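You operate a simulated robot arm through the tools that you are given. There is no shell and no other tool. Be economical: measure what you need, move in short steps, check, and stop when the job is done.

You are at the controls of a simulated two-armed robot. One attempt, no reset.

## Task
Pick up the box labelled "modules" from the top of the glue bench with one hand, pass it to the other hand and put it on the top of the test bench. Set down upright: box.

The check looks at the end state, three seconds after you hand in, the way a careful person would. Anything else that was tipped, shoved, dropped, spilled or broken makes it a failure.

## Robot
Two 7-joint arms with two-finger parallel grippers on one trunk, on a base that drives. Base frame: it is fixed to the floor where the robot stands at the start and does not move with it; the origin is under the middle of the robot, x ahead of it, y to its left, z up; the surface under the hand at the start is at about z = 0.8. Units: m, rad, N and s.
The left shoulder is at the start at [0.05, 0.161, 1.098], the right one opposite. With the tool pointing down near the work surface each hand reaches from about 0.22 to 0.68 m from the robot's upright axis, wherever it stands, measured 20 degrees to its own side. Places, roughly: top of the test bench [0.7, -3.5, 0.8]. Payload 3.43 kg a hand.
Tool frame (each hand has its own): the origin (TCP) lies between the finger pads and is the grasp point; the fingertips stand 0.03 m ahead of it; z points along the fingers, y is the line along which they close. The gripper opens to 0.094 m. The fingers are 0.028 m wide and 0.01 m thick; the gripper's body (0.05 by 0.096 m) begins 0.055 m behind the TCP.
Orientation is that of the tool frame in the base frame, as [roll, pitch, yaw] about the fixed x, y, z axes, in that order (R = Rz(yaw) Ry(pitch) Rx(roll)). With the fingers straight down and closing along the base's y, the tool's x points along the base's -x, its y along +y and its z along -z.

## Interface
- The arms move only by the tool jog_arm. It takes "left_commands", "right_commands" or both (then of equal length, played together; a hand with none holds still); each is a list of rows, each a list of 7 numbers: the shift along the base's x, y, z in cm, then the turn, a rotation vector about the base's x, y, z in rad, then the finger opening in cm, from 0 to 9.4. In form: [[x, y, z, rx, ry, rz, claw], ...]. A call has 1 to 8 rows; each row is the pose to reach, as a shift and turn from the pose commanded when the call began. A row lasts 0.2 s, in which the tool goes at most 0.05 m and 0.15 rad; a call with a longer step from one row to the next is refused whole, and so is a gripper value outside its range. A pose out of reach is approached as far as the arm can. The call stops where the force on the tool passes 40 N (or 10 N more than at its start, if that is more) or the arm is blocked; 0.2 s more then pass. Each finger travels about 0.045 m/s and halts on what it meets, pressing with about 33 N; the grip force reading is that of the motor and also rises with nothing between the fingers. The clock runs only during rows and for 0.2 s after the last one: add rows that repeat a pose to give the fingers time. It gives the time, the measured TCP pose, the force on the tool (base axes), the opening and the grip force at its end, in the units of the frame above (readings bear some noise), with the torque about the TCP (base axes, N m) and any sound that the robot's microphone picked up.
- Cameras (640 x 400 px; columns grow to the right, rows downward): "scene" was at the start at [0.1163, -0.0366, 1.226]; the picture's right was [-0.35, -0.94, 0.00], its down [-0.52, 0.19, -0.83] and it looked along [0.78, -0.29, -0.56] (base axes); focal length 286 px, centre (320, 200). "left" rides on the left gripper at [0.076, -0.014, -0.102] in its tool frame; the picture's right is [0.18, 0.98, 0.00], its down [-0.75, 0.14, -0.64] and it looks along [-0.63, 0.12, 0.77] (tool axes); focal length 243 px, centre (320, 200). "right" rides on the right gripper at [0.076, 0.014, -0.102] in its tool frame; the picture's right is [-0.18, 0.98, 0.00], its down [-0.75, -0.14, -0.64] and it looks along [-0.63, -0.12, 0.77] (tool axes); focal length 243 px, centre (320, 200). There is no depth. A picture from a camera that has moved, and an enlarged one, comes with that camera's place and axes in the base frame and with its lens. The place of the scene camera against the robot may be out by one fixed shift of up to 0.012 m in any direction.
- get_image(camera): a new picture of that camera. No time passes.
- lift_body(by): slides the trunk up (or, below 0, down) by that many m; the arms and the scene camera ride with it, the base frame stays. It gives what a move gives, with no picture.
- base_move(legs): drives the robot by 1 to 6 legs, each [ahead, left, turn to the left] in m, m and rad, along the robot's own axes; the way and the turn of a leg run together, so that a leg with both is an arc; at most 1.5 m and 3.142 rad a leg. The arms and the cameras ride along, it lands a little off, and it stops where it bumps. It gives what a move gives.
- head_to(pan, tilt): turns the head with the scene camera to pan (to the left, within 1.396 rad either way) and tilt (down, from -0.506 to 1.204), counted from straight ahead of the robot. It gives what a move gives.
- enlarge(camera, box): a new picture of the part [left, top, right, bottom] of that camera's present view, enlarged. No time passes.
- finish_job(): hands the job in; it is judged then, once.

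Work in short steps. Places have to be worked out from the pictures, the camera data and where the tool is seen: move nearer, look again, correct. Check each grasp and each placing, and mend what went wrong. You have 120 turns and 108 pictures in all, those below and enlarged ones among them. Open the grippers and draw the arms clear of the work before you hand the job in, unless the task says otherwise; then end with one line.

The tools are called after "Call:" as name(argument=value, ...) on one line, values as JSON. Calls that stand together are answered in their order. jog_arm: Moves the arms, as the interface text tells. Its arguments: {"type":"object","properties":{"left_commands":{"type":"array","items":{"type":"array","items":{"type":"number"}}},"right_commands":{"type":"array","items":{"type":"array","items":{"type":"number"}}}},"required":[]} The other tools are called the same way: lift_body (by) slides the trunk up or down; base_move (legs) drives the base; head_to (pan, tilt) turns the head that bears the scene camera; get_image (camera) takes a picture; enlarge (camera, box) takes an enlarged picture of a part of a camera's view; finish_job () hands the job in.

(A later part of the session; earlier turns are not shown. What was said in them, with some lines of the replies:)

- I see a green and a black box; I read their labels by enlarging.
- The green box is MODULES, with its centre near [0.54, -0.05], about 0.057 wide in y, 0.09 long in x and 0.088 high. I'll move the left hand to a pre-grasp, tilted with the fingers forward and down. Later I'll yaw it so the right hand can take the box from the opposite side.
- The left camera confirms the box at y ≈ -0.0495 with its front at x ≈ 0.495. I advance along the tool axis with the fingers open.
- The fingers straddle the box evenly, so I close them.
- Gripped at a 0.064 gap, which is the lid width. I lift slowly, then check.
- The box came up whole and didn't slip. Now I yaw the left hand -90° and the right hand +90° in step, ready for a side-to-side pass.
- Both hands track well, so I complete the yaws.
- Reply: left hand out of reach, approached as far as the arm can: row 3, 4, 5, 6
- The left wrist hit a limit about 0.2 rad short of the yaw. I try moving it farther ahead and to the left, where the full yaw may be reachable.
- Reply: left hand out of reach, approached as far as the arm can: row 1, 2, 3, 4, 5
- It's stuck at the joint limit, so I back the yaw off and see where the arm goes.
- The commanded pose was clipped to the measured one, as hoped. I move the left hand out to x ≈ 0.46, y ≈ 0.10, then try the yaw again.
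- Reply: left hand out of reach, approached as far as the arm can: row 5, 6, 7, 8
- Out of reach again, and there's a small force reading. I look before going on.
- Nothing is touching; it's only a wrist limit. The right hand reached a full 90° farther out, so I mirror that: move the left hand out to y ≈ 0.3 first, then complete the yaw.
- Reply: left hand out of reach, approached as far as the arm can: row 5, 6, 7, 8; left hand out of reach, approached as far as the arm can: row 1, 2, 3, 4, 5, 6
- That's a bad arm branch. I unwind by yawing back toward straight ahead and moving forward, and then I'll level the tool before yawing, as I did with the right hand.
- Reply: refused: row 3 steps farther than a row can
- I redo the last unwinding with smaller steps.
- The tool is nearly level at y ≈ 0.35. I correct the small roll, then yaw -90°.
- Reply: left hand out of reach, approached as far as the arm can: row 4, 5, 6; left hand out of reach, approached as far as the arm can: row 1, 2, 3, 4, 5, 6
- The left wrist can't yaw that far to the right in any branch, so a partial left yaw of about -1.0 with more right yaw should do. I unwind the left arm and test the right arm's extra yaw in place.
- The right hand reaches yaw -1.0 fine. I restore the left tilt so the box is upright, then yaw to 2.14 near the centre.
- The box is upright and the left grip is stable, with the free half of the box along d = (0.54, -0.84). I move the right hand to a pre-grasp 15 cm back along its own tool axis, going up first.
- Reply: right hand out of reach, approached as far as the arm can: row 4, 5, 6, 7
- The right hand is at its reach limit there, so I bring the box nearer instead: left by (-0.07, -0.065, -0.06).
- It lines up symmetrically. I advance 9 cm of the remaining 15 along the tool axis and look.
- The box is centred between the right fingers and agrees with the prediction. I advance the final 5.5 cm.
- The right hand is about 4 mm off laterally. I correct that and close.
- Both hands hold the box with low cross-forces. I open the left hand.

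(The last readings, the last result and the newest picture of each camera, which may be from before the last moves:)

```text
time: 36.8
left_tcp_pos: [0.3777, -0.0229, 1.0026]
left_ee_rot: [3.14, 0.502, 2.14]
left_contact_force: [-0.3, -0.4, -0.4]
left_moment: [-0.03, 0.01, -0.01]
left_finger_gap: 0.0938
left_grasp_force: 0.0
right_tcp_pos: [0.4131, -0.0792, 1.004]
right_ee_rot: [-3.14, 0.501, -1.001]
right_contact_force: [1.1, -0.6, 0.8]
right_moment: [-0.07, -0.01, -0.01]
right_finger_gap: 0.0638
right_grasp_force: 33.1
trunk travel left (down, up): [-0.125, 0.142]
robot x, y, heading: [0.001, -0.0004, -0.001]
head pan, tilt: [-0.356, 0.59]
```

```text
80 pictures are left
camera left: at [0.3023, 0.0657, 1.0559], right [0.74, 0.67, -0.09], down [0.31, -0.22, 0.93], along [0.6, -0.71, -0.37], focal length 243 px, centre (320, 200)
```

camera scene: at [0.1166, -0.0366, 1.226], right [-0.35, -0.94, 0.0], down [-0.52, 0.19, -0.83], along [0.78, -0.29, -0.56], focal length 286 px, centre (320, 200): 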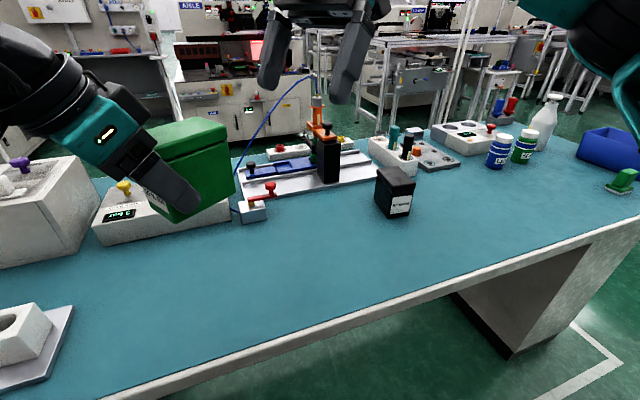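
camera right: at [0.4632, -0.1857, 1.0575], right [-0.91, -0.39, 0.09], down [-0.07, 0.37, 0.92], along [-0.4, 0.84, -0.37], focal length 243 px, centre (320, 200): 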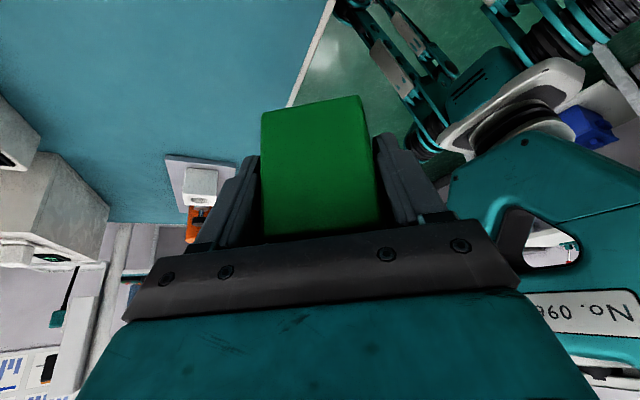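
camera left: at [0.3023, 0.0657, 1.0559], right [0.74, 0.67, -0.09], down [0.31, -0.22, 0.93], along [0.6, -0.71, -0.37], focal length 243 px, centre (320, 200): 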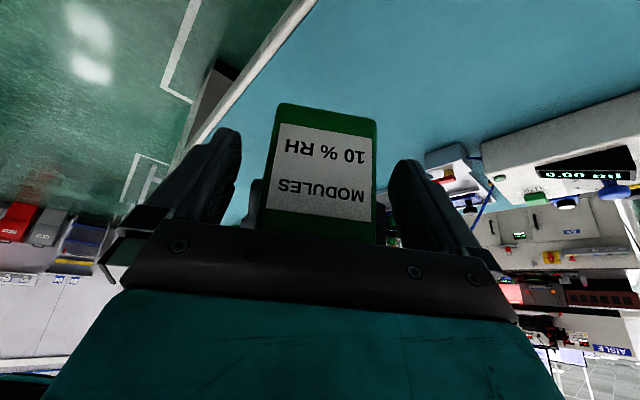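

The right hand holds the box steady. I retract the left hand back along its tool axis.

Call:
jog_arm(left_commands=[[-0.9, 1.4, 3.1, 0, 0, 0, 9.4], [-1.8, 2.8, 6.2, 0, 0, 0, 9.4], [-2.7, 4.2, 9.2, 0, 0, 0, 9.4], [-3.6, 5.6, 12.3, 0, 0, 0, 9.4], [-3.6, 5.6, 12.3, 0, 0, 0, 9.4]])

Call:
get_image(camera="scene")

Call:
get_image(camera="right")

```text
time: 38.0
left_tcp_pos: [0.3418, 0.0334, 1.1255]
left_ee_rot: [-3.141, 0.5, 2.138]
left_contact_force: [-0.6, 0.0, 0.3]
left_moment: [0.02, 0.02, 0.04]
left_finger_gap: 0.0942
left_grasp_force: 0.1
right_tcp_pos: [0.4133, -0.081, 1.0041]
right_ee_rot: [-3.141, 0.502, -1.002]
right_contact_force: [-0.4, -0.3, -0.4]
right_moment: [-0.03, -0.02, 0.0]
right_finger_gap: 0.0641
right_grasp_force: 33.1
trunk travel left (down, up): [-0.125, 0.142]
robot x, y, heading: [0.0016, 0.0008, -0.002]
head pan, tilt: [-0.356, 0.59]
```

```text
79 pictures are left
camera scene: at [0.1165, -0.0366, 1.226], right [-0.35, -0.94, 0.0], down [-0.52, 0.19, -0.83], along [0.78, -0.29, -0.56], focal length 286 px, centre (320, 200)
```

scene: 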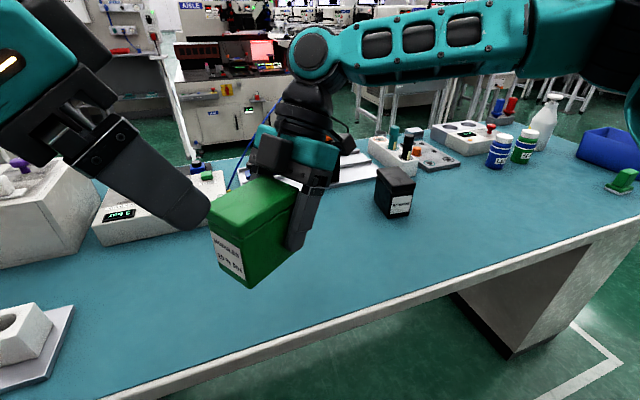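

```text
78 pictures are left
camera right: at [0.4632, -0.1857, 1.0574], right [-0.91, -0.39, 0.09], down [-0.07, 0.37, 0.92], along [-0.4, 0.84, -0.37], focal length 243 px, centre (320, 200)
```

right: 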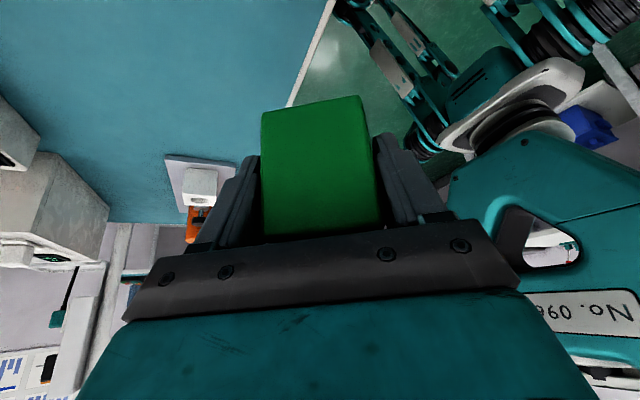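

The pass is complete. Before driving I look around to the right.

Call:
head_to(pan=-1.2, tilt=0.3)

Call:
get_image(camera="scene")

```text
time: 39.2
left_tcp_pos: [0.3427, 0.0326, 1.125]
left_ee_rot: [3.14, 0.5, 2.139]
left_contact_force: [0.1, -0.1, -0.1]
left_moment: [0.03, 0.0, -0.01]
left_finger_gap: 0.0939
left_grasp_force: 0.2
right_tcp_pos: [0.413, -0.0803, 1.0058]
right_ee_rot: [-3.14, 0.501, -1.001]
right_contact_force: [0.2, -0.7, 0.3]
right_moment: [-0.05, -0.01, -0.02]
right_finger_gap: 0.0638
right_grasp_force: 32.3
trunk travel left (down, up): [-0.125, 0.142]
robot x, y, heading: [0.0017, 0.0016, 0.002]
head pan, tilt: [-1.201, 0.3]
```

```text
77 pictures are left
camera scene: at [0.0671, -0.0926, 1.2525], right [-0.93, -0.36, 0.0], down [-0.11, 0.28, -0.96], along [0.35, -0.89, -0.3], focal length 286 px, centre (320, 200)
```

scene: 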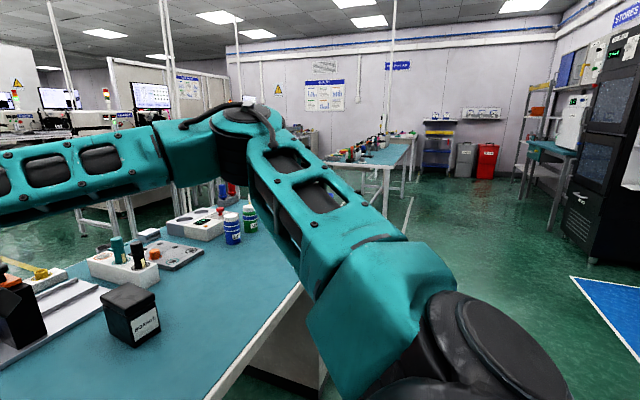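

The aisle looks clear. I back off 0.45 m from the bench and then strafe right in steps.

Call:
base_move(legs=[[-0.45, 0, 0]])

Call:
base_move(legs=[[0, -1.2, 0], [0, -1.1, 0]])

Call:
get_image(camera="scene")

Call:
get_image(camera="right")

```text
time: 41.9
left_tcp_pos: [-0.1114, 0.0331, 1.1246]
left_ee_rot: [3.138, 0.501, 2.139]
left_contact_force: [0.5, -0.4, 0.3]
left_moment: [0.01, -0.01, 0.0]
left_finger_gap: 0.094
left_grasp_force: 0.0
right_tcp_pos: [-0.0398, -0.0788, 1.0039]
right_ee_rot: [-3.141, 0.5, -1.0]
right_contact_force: [0.7, 0.8, 0.1]
right_moment: [-0.03, -0.05, 0.0]
right_finger_gap: 0.0638
right_grasp_force: 33.5
trunk travel left (down, up): [-0.125, 0.142]
robot x, y, heading: [-0.4518, 0.0011, 0.002]
head pan, tilt: [-1.201, 0.3]
```

```text
time: 61.9
left_tcp_pos: [-0.1145, -2.226, 1.1256]
left_ee_rot: [3.141, 0.502, 2.141]
left_contact_force: [-0.2, -0.9, 0.8]
left_moment: [0.0, -0.07, -0.01]
left_finger_gap: 0.094
left_grasp_force: 0.1
right_tcp_pos: [-0.0418, -2.3386, 1.0043]
right_ee_rot: [-3.14, 0.501, -1.0]
right_contact_force: [-0.3, -0.6, -0.4]
right_moment: [-0.08, 0.0, -0.02]
right_finger_gap: 0.0641
right_grasp_force: 33.2
trunk travel left (down, up): [-0.125, 0.142]
robot x, y, heading: [-0.4547, -2.2587, -0.003]
head pan, tilt: [-1.201, 0.3]
```

```text
76 pictures are left
camera scene: at [-0.3891, -2.3517, 1.2525], right [-0.93, -0.36, 0.0], down [-0.11, 0.28, -0.96], along [0.35, -0.89, -0.3], focal length 286 px, centre (320, 200)
```

scene: 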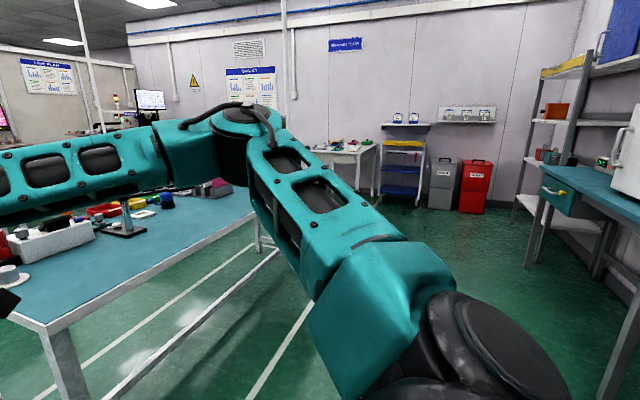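

```text
75 pictures are left
camera right: at [0.0072, -2.4443, 1.0574], right [-0.91, -0.4, 0.09], down [-0.07, 0.37, 0.92], along [-0.4, 0.84, -0.37], focal length 243 px, centre (320, 200)
```

right: 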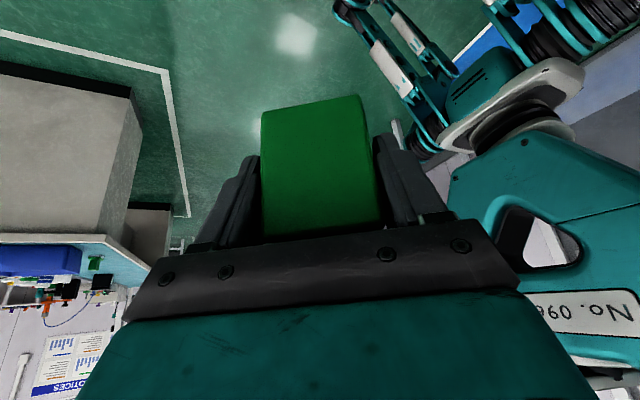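

The test bench's front edge is at x ≈ 0.36, starting at y ≈ -2.6. I strafe on 0.95 m and look straight at it.

Call:
base_move(legs=[[0, -0.95, 0]])

Call:
head_to(pan=0, tilt=0.45)

Call:
get_image(camera="scene")

```text
time: 70.5
left_tcp_pos: [-0.1166, -3.1692, 1.1239]
left_ee_rot: [3.141, 0.499, 2.131]
left_contact_force: [0.7, 0.2, -0.8]
left_moment: [0.0, 0.01, -0.01]
left_finger_gap: 0.0939
left_grasp_force: 0.0
right_tcp_pos: [-0.0472, -3.2818, 1.0045]
right_ee_rot: [-3.141, 0.502, -1.01]
right_contact_force: [0.7, -0.1, -0.5]
right_moment: [-0.09, -0.01, -0.02]
right_finger_gap: 0.0639
right_grasp_force: 32.6
trunk travel left (down, up): [-0.125, 0.142]
robot x, y, heading: [-0.4639, -3.2005, -0.005]
head pan, tilt: [-1.201, 0.3]
```

```text
time: 71.8
left_tcp_pos: [-0.1173, -3.1687, 1.124]
left_ee_rot: [3.138, 0.5, 2.13]
left_contact_force: [0.1, 0.1, -0.3]
left_moment: [0.0, -0.02, -0.02]
left_finger_gap: 0.0941
left_grasp_force: 0.1
right_tcp_pos: [-0.0464, -3.2837, 1.0052]
right_ee_rot: [-3.141, 0.501, -1.009]
right_contact_force: [0.0, -0.1, -0.4]
right_moment: [-0.02, -0.01, -0.02]
right_finger_gap: 0.064
right_grasp_force: 33.7
trunk travel left (down, up): [-0.125, 0.142]
robot x, y, heading: [-0.4587, -3.1967, -0.01]
head pan, tilt: [0.0, 0.45]
```

```text
74 pictures are left
camera scene: at [-0.3346, -3.2054, 1.2385], right [-0.01, -1.0, 0.0], down [-0.44, 0.0, -0.9], along [0.9, -0.01, -0.44], focal length 286 px, centre (320, 200)
```

scene: 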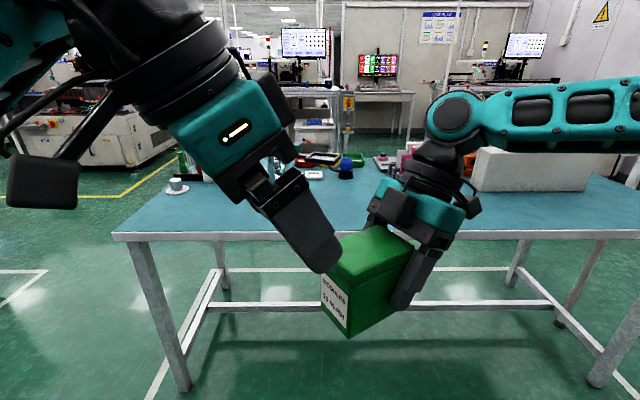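

The front strip of the bench looks free, but the left arm blocks the view. I shift the left arm aside and up, then look again.

Call:
jog_arm(left_commands=[[0, 3, 2, 0, 0, 0.14, 9.4], [0, 6, 4, 0, 0, 0.28, 9.4], [0, 10, 6, 0, 0, 0.42, 9.4], [0, 14, 8, 0, 0, 0.56, 9.4], [0, 18, 8, 0, 0, 0.7, 9.4], [0, 22, 8, 0, 0, 0.84, 9.4], [0, 26, 8, 0, 0, 0.98, 9.4], [0, 26, 8, 0, 0, 0.98, 9.4]])

Call:
get_image(camera="scene")

Call:
get_image(camera="left")

```text
time: 73.7
left_tcp_pos: [-0.1165, -2.9116, 1.2042]
left_ee_rot: [3.139, 0.5, 3.112]
left_contact_force: [-0.8, 0.4, -0.3]
left_moment: [0.02, -0.03, -0.05]
left_finger_gap: 0.0938
left_grasp_force: 0.1
right_tcp_pos: [-0.0465, -3.283, 1.0043]
right_ee_rot: [-3.141, 0.501, -1.009]
right_contact_force: [0.3, -0.4, -0.9]
right_moment: [-0.07, -0.02, 0.01]
right_finger_gap: 0.0637
right_grasp_force: 32.8
trunk travel left (down, up): [-0.125, 0.142]
robot x, y, heading: [-0.4594, -3.1991, -0.012]
head pan, tilt: [0.0, 0.45]
```

```text
73 pictures are left
camera scene: at [-0.3345, -3.2054, 1.2385], right [-0.01, -1.0, 0.0], down [-0.44, 0.0, -0.9], along [0.9, -0.01, -0.44], focal length 286 px, centre (320, 200)
```

scene: 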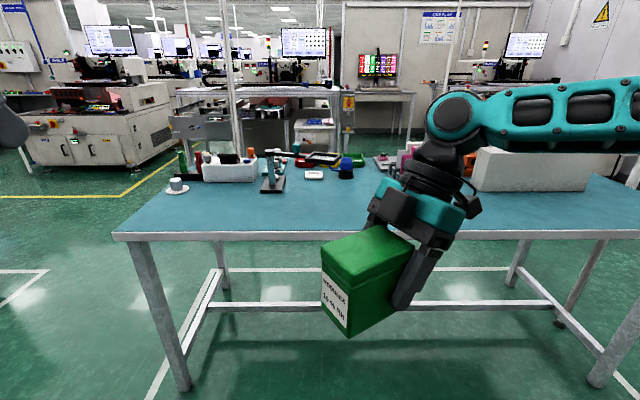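

```text
72 pictures are left
camera left: at [-0.2333, -2.9232, 1.2579], right [-0.13, 0.99, -0.09], down [0.36, 0.13, 0.93], along [0.92, 0.09, -0.37], focal length 243 px, centre (320, 200)
```

left: 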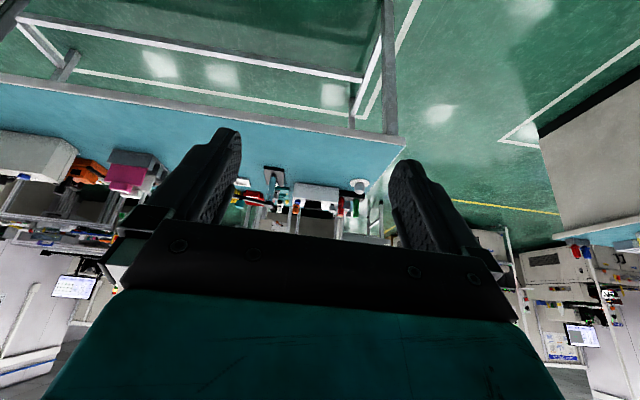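

The front strip is clear, with the items starting at x ≥ 0.62. I drive forward 0.44 m, which leaves the same bench clearance as at the start.

Call:
base_move(legs=[[0.44, 0, 0.01]])

Call:
head_to(pan=-0.2, tilt=0.75)

Call:
get_image(camera="scene")

Call:
get_image(camera="right")

```text
time: 76.3
left_tcp_pos: [0.326, -2.9098, 1.2047]
left_ee_rot: [3.141, 0.501, 3.121]
left_contact_force: [0.4, 0.1, -0.6]
left_moment: [-0.01, 0.0, 0.02]
left_finger_gap: 0.0941
left_grasp_force: 0.1
right_tcp_pos: [0.399, -3.2802, 1.0042]
right_ee_rot: [3.138, 0.5, -1.0]
right_contact_force: [0.7, 0.6, 0.2]
right_moment: [-0.03, 0.0, -0.01]
right_finger_gap: 0.064
right_grasp_force: 32.7
trunk travel left (down, up): [-0.125, 0.142]
robot x, y, heading: [-0.0157, -3.2014, 0.006]
head pan, tilt: [0.0, 0.45]
```

```text
time: 77.2
left_tcp_pos: [0.3246, -2.9104, 1.2051]
left_ee_rot: [3.14, 0.501, 3.12]
left_contact_force: [0.5, 0.3, 0.7]
left_moment: [-0.01, 0.02, -0.02]
left_finger_gap: 0.0939
left_grasp_force: 0.0
right_tcp_pos: [0.3981, -3.2794, 1.0047]
right_ee_rot: [3.141, 0.501, -1.001]
right_contact_force: [0.2, 0.5, 0.5]
right_moment: [0.0, -0.02, 0.0]
right_finger_gap: 0.0641
right_grasp_force: 32.9
trunk travel left (down, up): [-0.125, 0.142]
robot x, y, heading: [-0.0164, -3.1968, 0.002]
head pan, tilt: [-0.201, 0.75]
```

```text
71 pictures are left
camera scene: at [0.0992, -3.2223, 1.2122], right [-0.2, -0.98, 0.0], down [-0.67, 0.14, -0.73], along [0.72, -0.14, -0.68], focal length 286 px, centre (320, 200)
```

scene: 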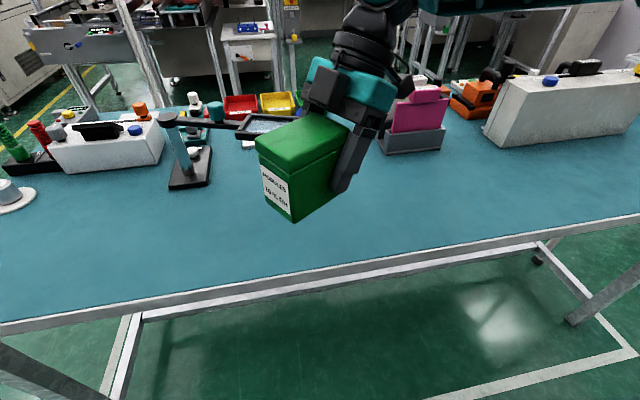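

```text
70 pictures are left
camera right: at [0.448, -3.3856, 1.0573], right [-0.91, -0.39, 0.09], down [-0.07, 0.37, 0.92], along [-0.4, 0.84, -0.37], focal length 243 px, centre (320, 200)
```

right: 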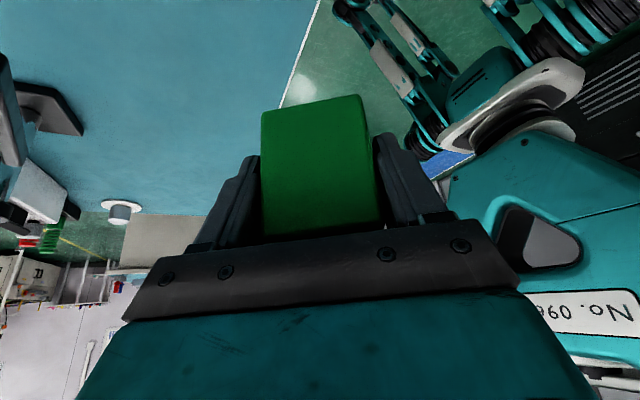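

The bench front edge is at x ≈ 0.347, and a magnifier stands at x ≥ 0.6. The box centre should go to about [0.455, -3.28], so I move there at height before descending.

Call:
jog_arm(right_commands=[[2, -1, 0, 0, 0, 0, 3], [4, -2, -1, 0, 0, 0, 3], [6, -3, -3, 0, 0, 0, 3], [7.5, -3, -5.5, 0, 0, 0, 3], [7.5, -3, -8, 0, 0, 0, 3], [7.5, -3, -10.5, 0, 0, 0, 3], [7.5, -3, -12.5, 0, 0, 0, 3], [7.5, -3, -12.5, 0, 0, 0, 3]])

Call:
get_image(camera="scene")

Call:
get_image(camera="right")

```text
time: 79.0
left_tcp_pos: [0.3261, -2.9103, 1.2052]
left_ee_rot: [3.14, 0.501, 3.12]
left_contact_force: [-0.1, -0.6, -0.3]
left_moment: [-0.02, 0.02, -0.02]
left_finger_gap: 0.0943
left_grasp_force: 0.1
right_tcp_pos: [0.4411, -3.3369, 0.8995]
right_ee_rot: [3.141, 0.502, -1.0]
right_contact_force: [-0.4, 0.3, 0.3]
right_moment: [-0.05, -0.06, 0.02]
right_finger_gap: 0.0638
right_grasp_force: 33.1
right hand out of reach, approached as far as the arm can: row 3, 4, 5, 6, 7, 8
trunk travel left (down, up): [-0.125, 0.142]
robot x, y, heading: [-0.0192, -3.1989, 0.003]
head pan, tilt: [-0.201, 0.75]
```

```text
69 pictures are left
camera scene: at [0.0992, -3.2223, 1.2121], right [-0.2, -0.98, 0.0], down [-0.67, 0.14, -0.73], along [0.72, -0.15, -0.68], focal length 286 px, centre (320, 200)
```

scene: 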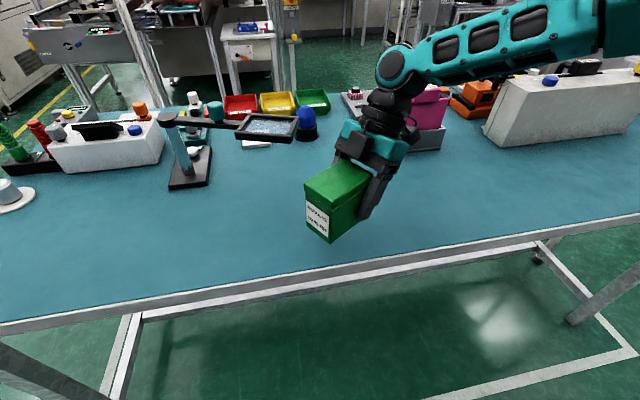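

```text
68 pictures are left
camera right: at [0.49, -3.4418, 0.9528], right [-0.91, -0.39, 0.09], down [-0.07, 0.37, 0.92], along [-0.4, 0.84, -0.37], focal length 243 px, centre (320, 200)
```

right: 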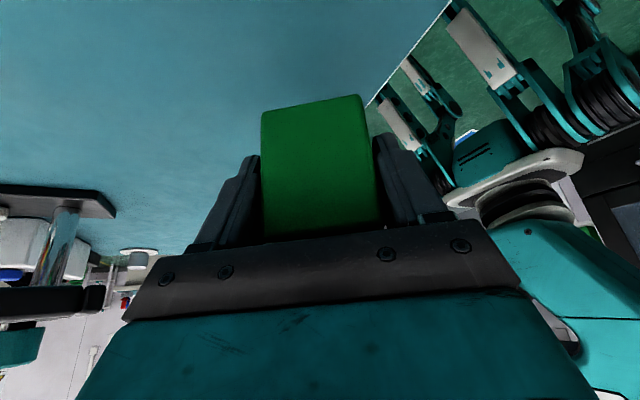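

I'm at the right arm's yaw limit. I ease the yaw by -0.43, then move 2 cm ahead.

Call:
jog_arm(right_commands=[[0, 0, 0, 0, 0, -0.14, 3], [0, 0, 0, 0, 0, -0.28, 3], [0, 0, 0, 0, 0, -0.43, 3], [1, 0, 0, 0, 0, -0.43, 3], [2.5, 0, 0, 0, 0, -0.43, 3], [2.5, 0, 0, 0, 0, -0.43, 3]])

Call:
get_image(camera="scene")

Call:
get_image(camera="right")

```text
time: 80.3
left_tcp_pos: [0.3262, -2.9107, 1.2048]
left_ee_rot: [3.14, 0.5, 3.12]
left_contact_force: [0.0, 0.0, -0.4]
left_moment: [-0.04, 0.0, 0.04]
left_finger_gap: 0.0941
left_grasp_force: 0.0
right_tcp_pos: [0.4669, -3.3365, 0.9023]
right_ee_rot: [3.138, 0.5, -1.432]
right_contact_force: [1.0, 0.2, -0.5]
right_moment: [-0.09, -0.02, -0.02]
right_finger_gap: 0.064
right_grasp_force: 33.2
trunk travel left (down, up): [-0.125, 0.142]
robot x, y, heading: [-0.0192, -3.2007, 0.001]
head pan, tilt: [-0.201, 0.75]
```

```text
67 pictures are left
camera scene: at [0.0991, -3.2224, 1.2121], right [-0.2, -0.98, 0.0], down [-0.67, 0.14, -0.73], along [0.72, -0.15, -0.68], focal length 286 px, centre (320, 200)
```

scene: 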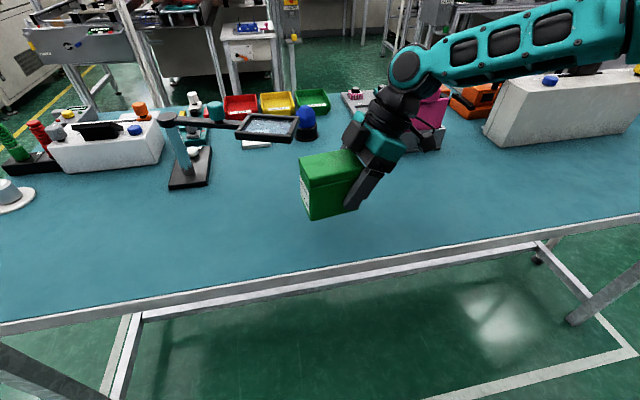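

```text
66 pictures are left
camera right: at [0.4674, -3.4547, 0.9548], right [-1.0, 0.02, 0.09], down [0.09, 0.37, 0.92], along [-0.01, 0.93, -0.37], focal length 243 px, centre (320, 200)
```

right: 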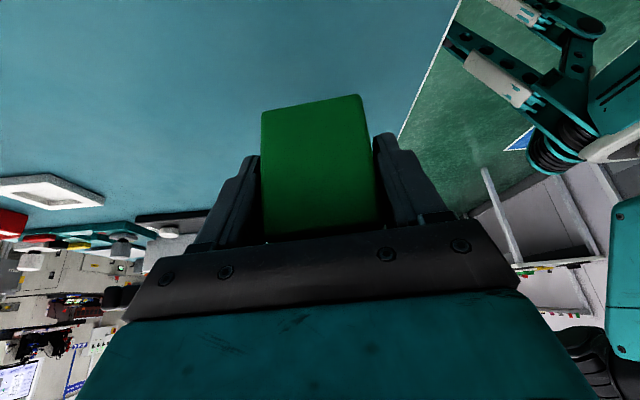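

Clear all round, and the box is about 5.5 cm above the bench. I descend slowly to near contact.

Call:
jog_arm(right_commands=[[0, 0, -2, 0, 0, 0, 3], [0, 0, -4, 0, 0, 0, 3], [0, 0, -4.8, 0, 0, 0, 3], [0, 0, -5.2, 0, 0, 0, 3], [0, 0, -5.4, 0, 0, 0, 3], [0, 0, -5.6, 0, 0, 0, 3], [0, 0, -5.6, 0, 0, 0, 3]])

Call:
enlarge(camera="scene", box=[250, 130, 450, 255])

```text
time: 82.0
left_tcp_pos: [0.3252, -2.9105, 1.2047]
left_ee_rot: [3.139, 0.501, 3.121]
left_contact_force: [0.7, 0.1, -1.1]
left_moment: [-0.02, -0.01, -0.02]
left_finger_gap: 0.0942
left_grasp_force: 0.0
right_tcp_pos: [0.4593, -3.3444, 0.854]
right_ee_rot: [-3.141, 0.501, -1.432]
right_contact_force: [0.1, -0.6, -0.4]
right_moment: [-0.08, 0.01, 0.0]
right_finger_gap: 0.064
right_grasp_force: 32.6
right hand out of reach, approached as far as the arm can: row 2, 3, 4, 5, 6, 7
trunk travel left (down, up): [-0.125, 0.142]
robot x, y, heading: [-0.016, -3.1975, 0.001]
head pan, tilt: [-0.201, 0.75]
```

```text
3.20 times, centred on (350, 192) of scene
camera zoom: at [0.0992, -3.2223, 1.2121], right [-0.2, -0.98, 0.0], down [-0.67, 0.14, -0.73], along [0.72, -0.15, -0.68], focal length 914 px, centre (224, 224)
```

zoom: 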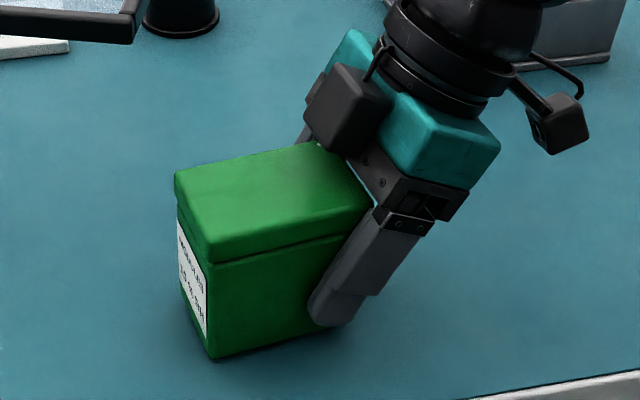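

The arm stopped at a reach limit about 8 mm above contact. I lower the trunk by 6 mm and check forces.

Call:
lift_body(by=-0.006)

Call:
enlarge(camera="scene", box=[270, 150, 400, 245])

```text
time: 82.5
left_tcp_pos: [0.3247, -2.9099, 1.1991]
left_ee_rot: [3.139, 0.501, 3.122]
left_contact_force: [-0.6, -0.1, -0.2]
left_moment: [-0.03, 0.0, 0.0]
left_finger_gap: 0.094
left_grasp_force: 0.1
right_tcp_pos: [0.4597, -3.3442, 0.8487]
right_ee_rot: [-3.141, 0.502, -1.43]
right_contact_force: [-2.5, -2.9, 7.0]
right_moment: [-0.29, 0.23, -0.02]
right_finger_gap: 0.0639
right_grasp_force: 32.9
trunk travel left (down, up): [-0.119, 0.148]
robot x, y, heading: [-0.0149, -3.1982, 0.002]
head pan, tilt: [-0.201, 0.75]
```

```text
4.21 times, centred on (335, 198) of scene
camera zoom: at [0.0985, -3.2223, 1.2063], right [-0.2, -0.98, 0.0], down [-0.67, 0.14, -0.73], along [0.72, -0.15, -0.68], focal length 1202 px, centre (257, 210)
```

zoom: 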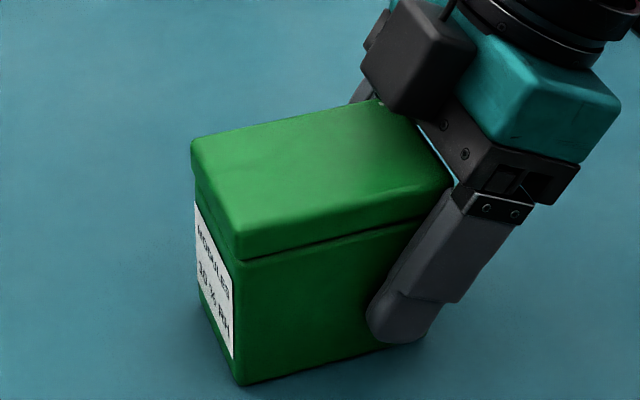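

Contact at the held-end corner at about 7 N; the box is practically level. I lower 1.5 mm more to seat it before releasing.

Call:
lift_body(by=-0.0015)

```text
time: 83.0
left_tcp_pos: [0.3233, -2.9104, 1.198]
left_ee_rot: [3.141, 0.502, 3.12]
left_contact_force: [-0.3, -0.1, 0.7]
left_moment: [0.01, -0.01, -0.01]
left_finger_gap: 0.0938
left_grasp_force: 0.0
right_tcp_pos: [0.4592, -3.344, 0.8477]
right_ee_rot: [-3.137, 0.501, -1.429]
right_contact_force: [-1.4, -5.3, 20.0]
right_moment: [-0.64, 0.47, -0.01]
right_finger_gap: 0.0644
right_grasp_force: 32.9
trunk travel left (down, up): [-0.118, 0.149]
robot x, y, heading: [-0.0132, -3.2034, -0.0]
head pan, tilt: [-0.201, 0.75]
```

20 N is a firm seat. I relieve it by 1 mm, then open gently.

Call:
lift_body(by=0.001)

Call:
jog_arm(right_commands=[[0, 0, 0, 0, 0, 0, 6.4], [0, 0, 0, 0, 0, 0, 6.8], [0, 0, 0, 0, 0, 0, 7.4], [0, 0, 0, 0, 0, 0, 8.4], [0, 0, 0, 0, 0, 0, 9.4], [0, 0, 0, 0, 0, 0, 9.4], [0, 0, 0, 0, 0, 0, 9.4]])

Call:
get_image(camera="right")

Call:
enlarge(camera="scene", box=[270, 150, 400, 245])

```text
time: 83.5
left_tcp_pos: [0.3234, -2.9098, 1.1984]
left_ee_rot: [3.14, 0.503, 3.12]
left_contact_force: [-0.2, -0.7, 0.2]
left_moment: [0.03, 0.02, 0.02]
left_finger_gap: 0.0938
left_grasp_force: 0.0
right_tcp_pos: [0.4593, -3.3438, 0.8492]
right_ee_rot: [-3.136, 0.5, -1.43]
right_contact_force: [1.0, -4.4, 19.4]
right_moment: [-0.58, 0.21, -0.02]
right_finger_gap: 0.064
right_grasp_force: 32.6
trunk travel left (down, up): [-0.118, 0.148]
robot x, y, heading: [-0.0159, -3.2028, 0.005]
head pan, tilt: [-0.201, 0.75]
```

```text
time: 85.1
left_tcp_pos: [0.3245, -2.9095, 1.1979]
left_ee_rot: [3.14, 0.502, 3.121]
left_contact_force: [-0.4, -0.5, 0.7]
left_moment: [0.0, 0.0, -0.01]
left_finger_gap: 0.0939
left_grasp_force: 0.1
right_tcp_pos: [0.4598, -3.3453, 0.8463]
right_ee_rot: [-3.14, 0.501, -1.433]
right_contact_force: [-0.2, 0.2, 0.6]
right_moment: [0.0, -0.03, 0.02]
right_finger_gap: 0.094
right_grasp_force: 0.0
trunk travel left (down, up): [-0.118, 0.148]
robot x, y, heading: [-0.0148, -3.198, -0.001]
head pan, tilt: [-0.201, 0.75]
```

```text
63 pictures are left
camera right: at [0.4607, -3.4613, 0.8996], right [-1.0, 0.02, 0.09], down [0.09, 0.37, 0.92], along [-0.01, 0.93, -0.37], focal length 243 px, centre (320, 200)
```

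right: 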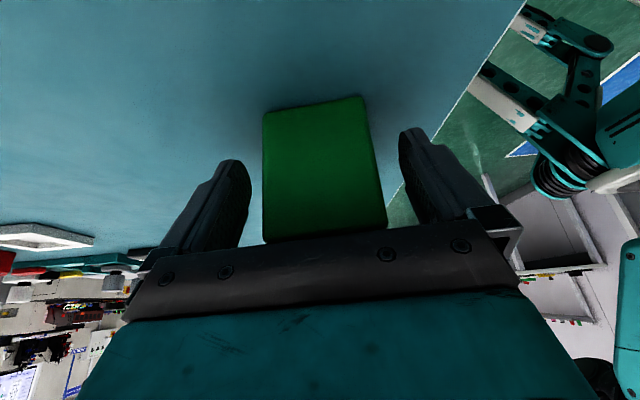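

```text
4.21 times, centred on (335, 198) of scene
camera zoom: at [0.0991, -3.2223, 1.2056], right [-0.2, -0.98, 0.0], down [-0.67, 0.14, -0.73], along [0.72, -0.15, -0.68], focal length 1202 px, centre (257, 210)
```

zoom: 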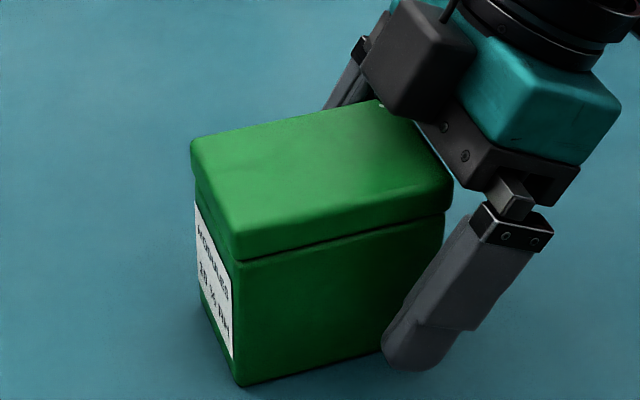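

The box stands on its own and the fingers are clear. I retract back along the tool axis.

Call:
jog_arm(right_commands=[[0.1, -0.95, 1.76, 0, 0, 0, 9.4], [0.25, -1.9, 3.5, 0, 0, 0, 9.4], [0.4, -2.85, 5.3, 0, 0, 0, 9.4], [0.5, -3.8, 7, 0, 0, 0, 9.4]])

```text
time: 86.1
left_tcp_pos: [0.3253, -2.9106, 1.199]
left_ee_rot: [3.14, 0.5, 3.12]
left_contact_force: [0.1, -0.4, 0.6]
left_moment: [0.01, 0.0, 0.0]
left_finger_gap: 0.0938
left_grasp_force: 0.0
right_tcp_pos: [0.4651, -3.3826, 0.9176]
right_ee_rot: [3.14, 0.501, -1.432]
right_contact_force: [-0.6, -0.1, -0.1]
right_moment: [0.03, 0.02, -0.02]
right_finger_gap: 0.0941
right_grasp_force: 0.1
trunk travel left (down, up): [-0.118, 0.148]
robot x, y, heading: [-0.0144, -3.1999, -0.003]
head pan, tilt: [-0.201, 0.75]
```

The retraction followed the axis. I go on up and right, clear of the box, and check the scene.

Call:
jog_arm(right_commands=[[0, -1, 3, 0, 0, 0, 9.4], [0, -2, 6, 0, 0, 0, 9.4], [-1, -4, 9, 0, 0, 0, 9.4], [-3, -6, 12, 0, 0, 0, 9.4], [-5, -8, 13, 0, 0, 0, 9.4], [-5, -8, 13, 0, 0, 0, 9.4]])

Call:
get_image(camera="scene")

Call:
enlarge(camera="scene", box=[250, 130, 410, 245])

```text
time: 87.5
left_tcp_pos: [0.3255, -2.9096, 1.1984]
left_ee_rot: [3.139, 0.5, 3.121]
left_contact_force: [0.0, 0.2, -0.1]
left_moment: [0.03, 0.0, 0.01]
left_finger_gap: 0.0941
left_grasp_force: 0.1
right_tcp_pos: [0.4149, -3.4599, 1.0463]
right_ee_rot: [-3.141, 0.498, -1.432]
right_contact_force: [0.0, 0.5, -0.1]
right_moment: [0.0, 0.01, 0.02]
right_finger_gap: 0.0942
right_grasp_force: 0.0
trunk travel left (down, up): [-0.118, 0.148]
robot x, y, heading: [-0.0139, -3.198, 0.01]
head pan, tilt: [-0.201, 0.75]
```

```text
61 pictures are left
camera scene: at [0.0991, -3.2222, 1.2056], right [-0.2, -0.98, 0.0], down [-0.67, 0.14, -0.73], along [0.72, -0.15, -0.68], focal length 286 px, centre (320, 200)
```

scene: 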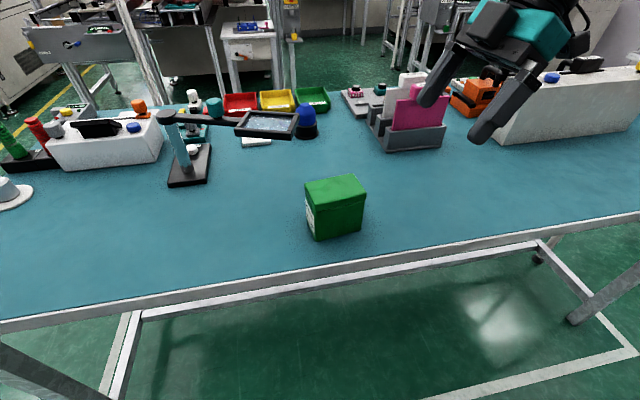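

```text
3.48 times, centred on (330, 188) of scene
camera zoom: at [0.0991, -3.2222, 1.2056], right [-0.2, -0.98, 0.0], down [-0.67, 0.14, -0.73], along [0.72, -0.15, -0.68], focal length 993 px, centre (285, 244)
```

zoom: 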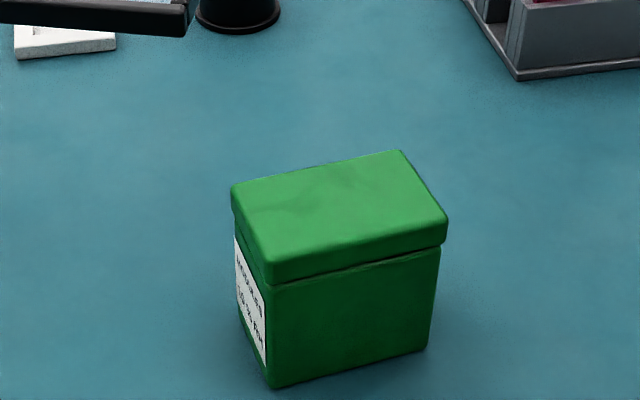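

The box stands upright on the test bench, nothing else was disturbed, and both hands are open and clear. I hand in.

Call:
finish_job()

```text
The job is handed in.
```

The "modules" box was picked up with the left hand, passed to the right hand in the air, and set upright on the top of the test bench. In the last picture, nothing around it on that bench was disturbed.
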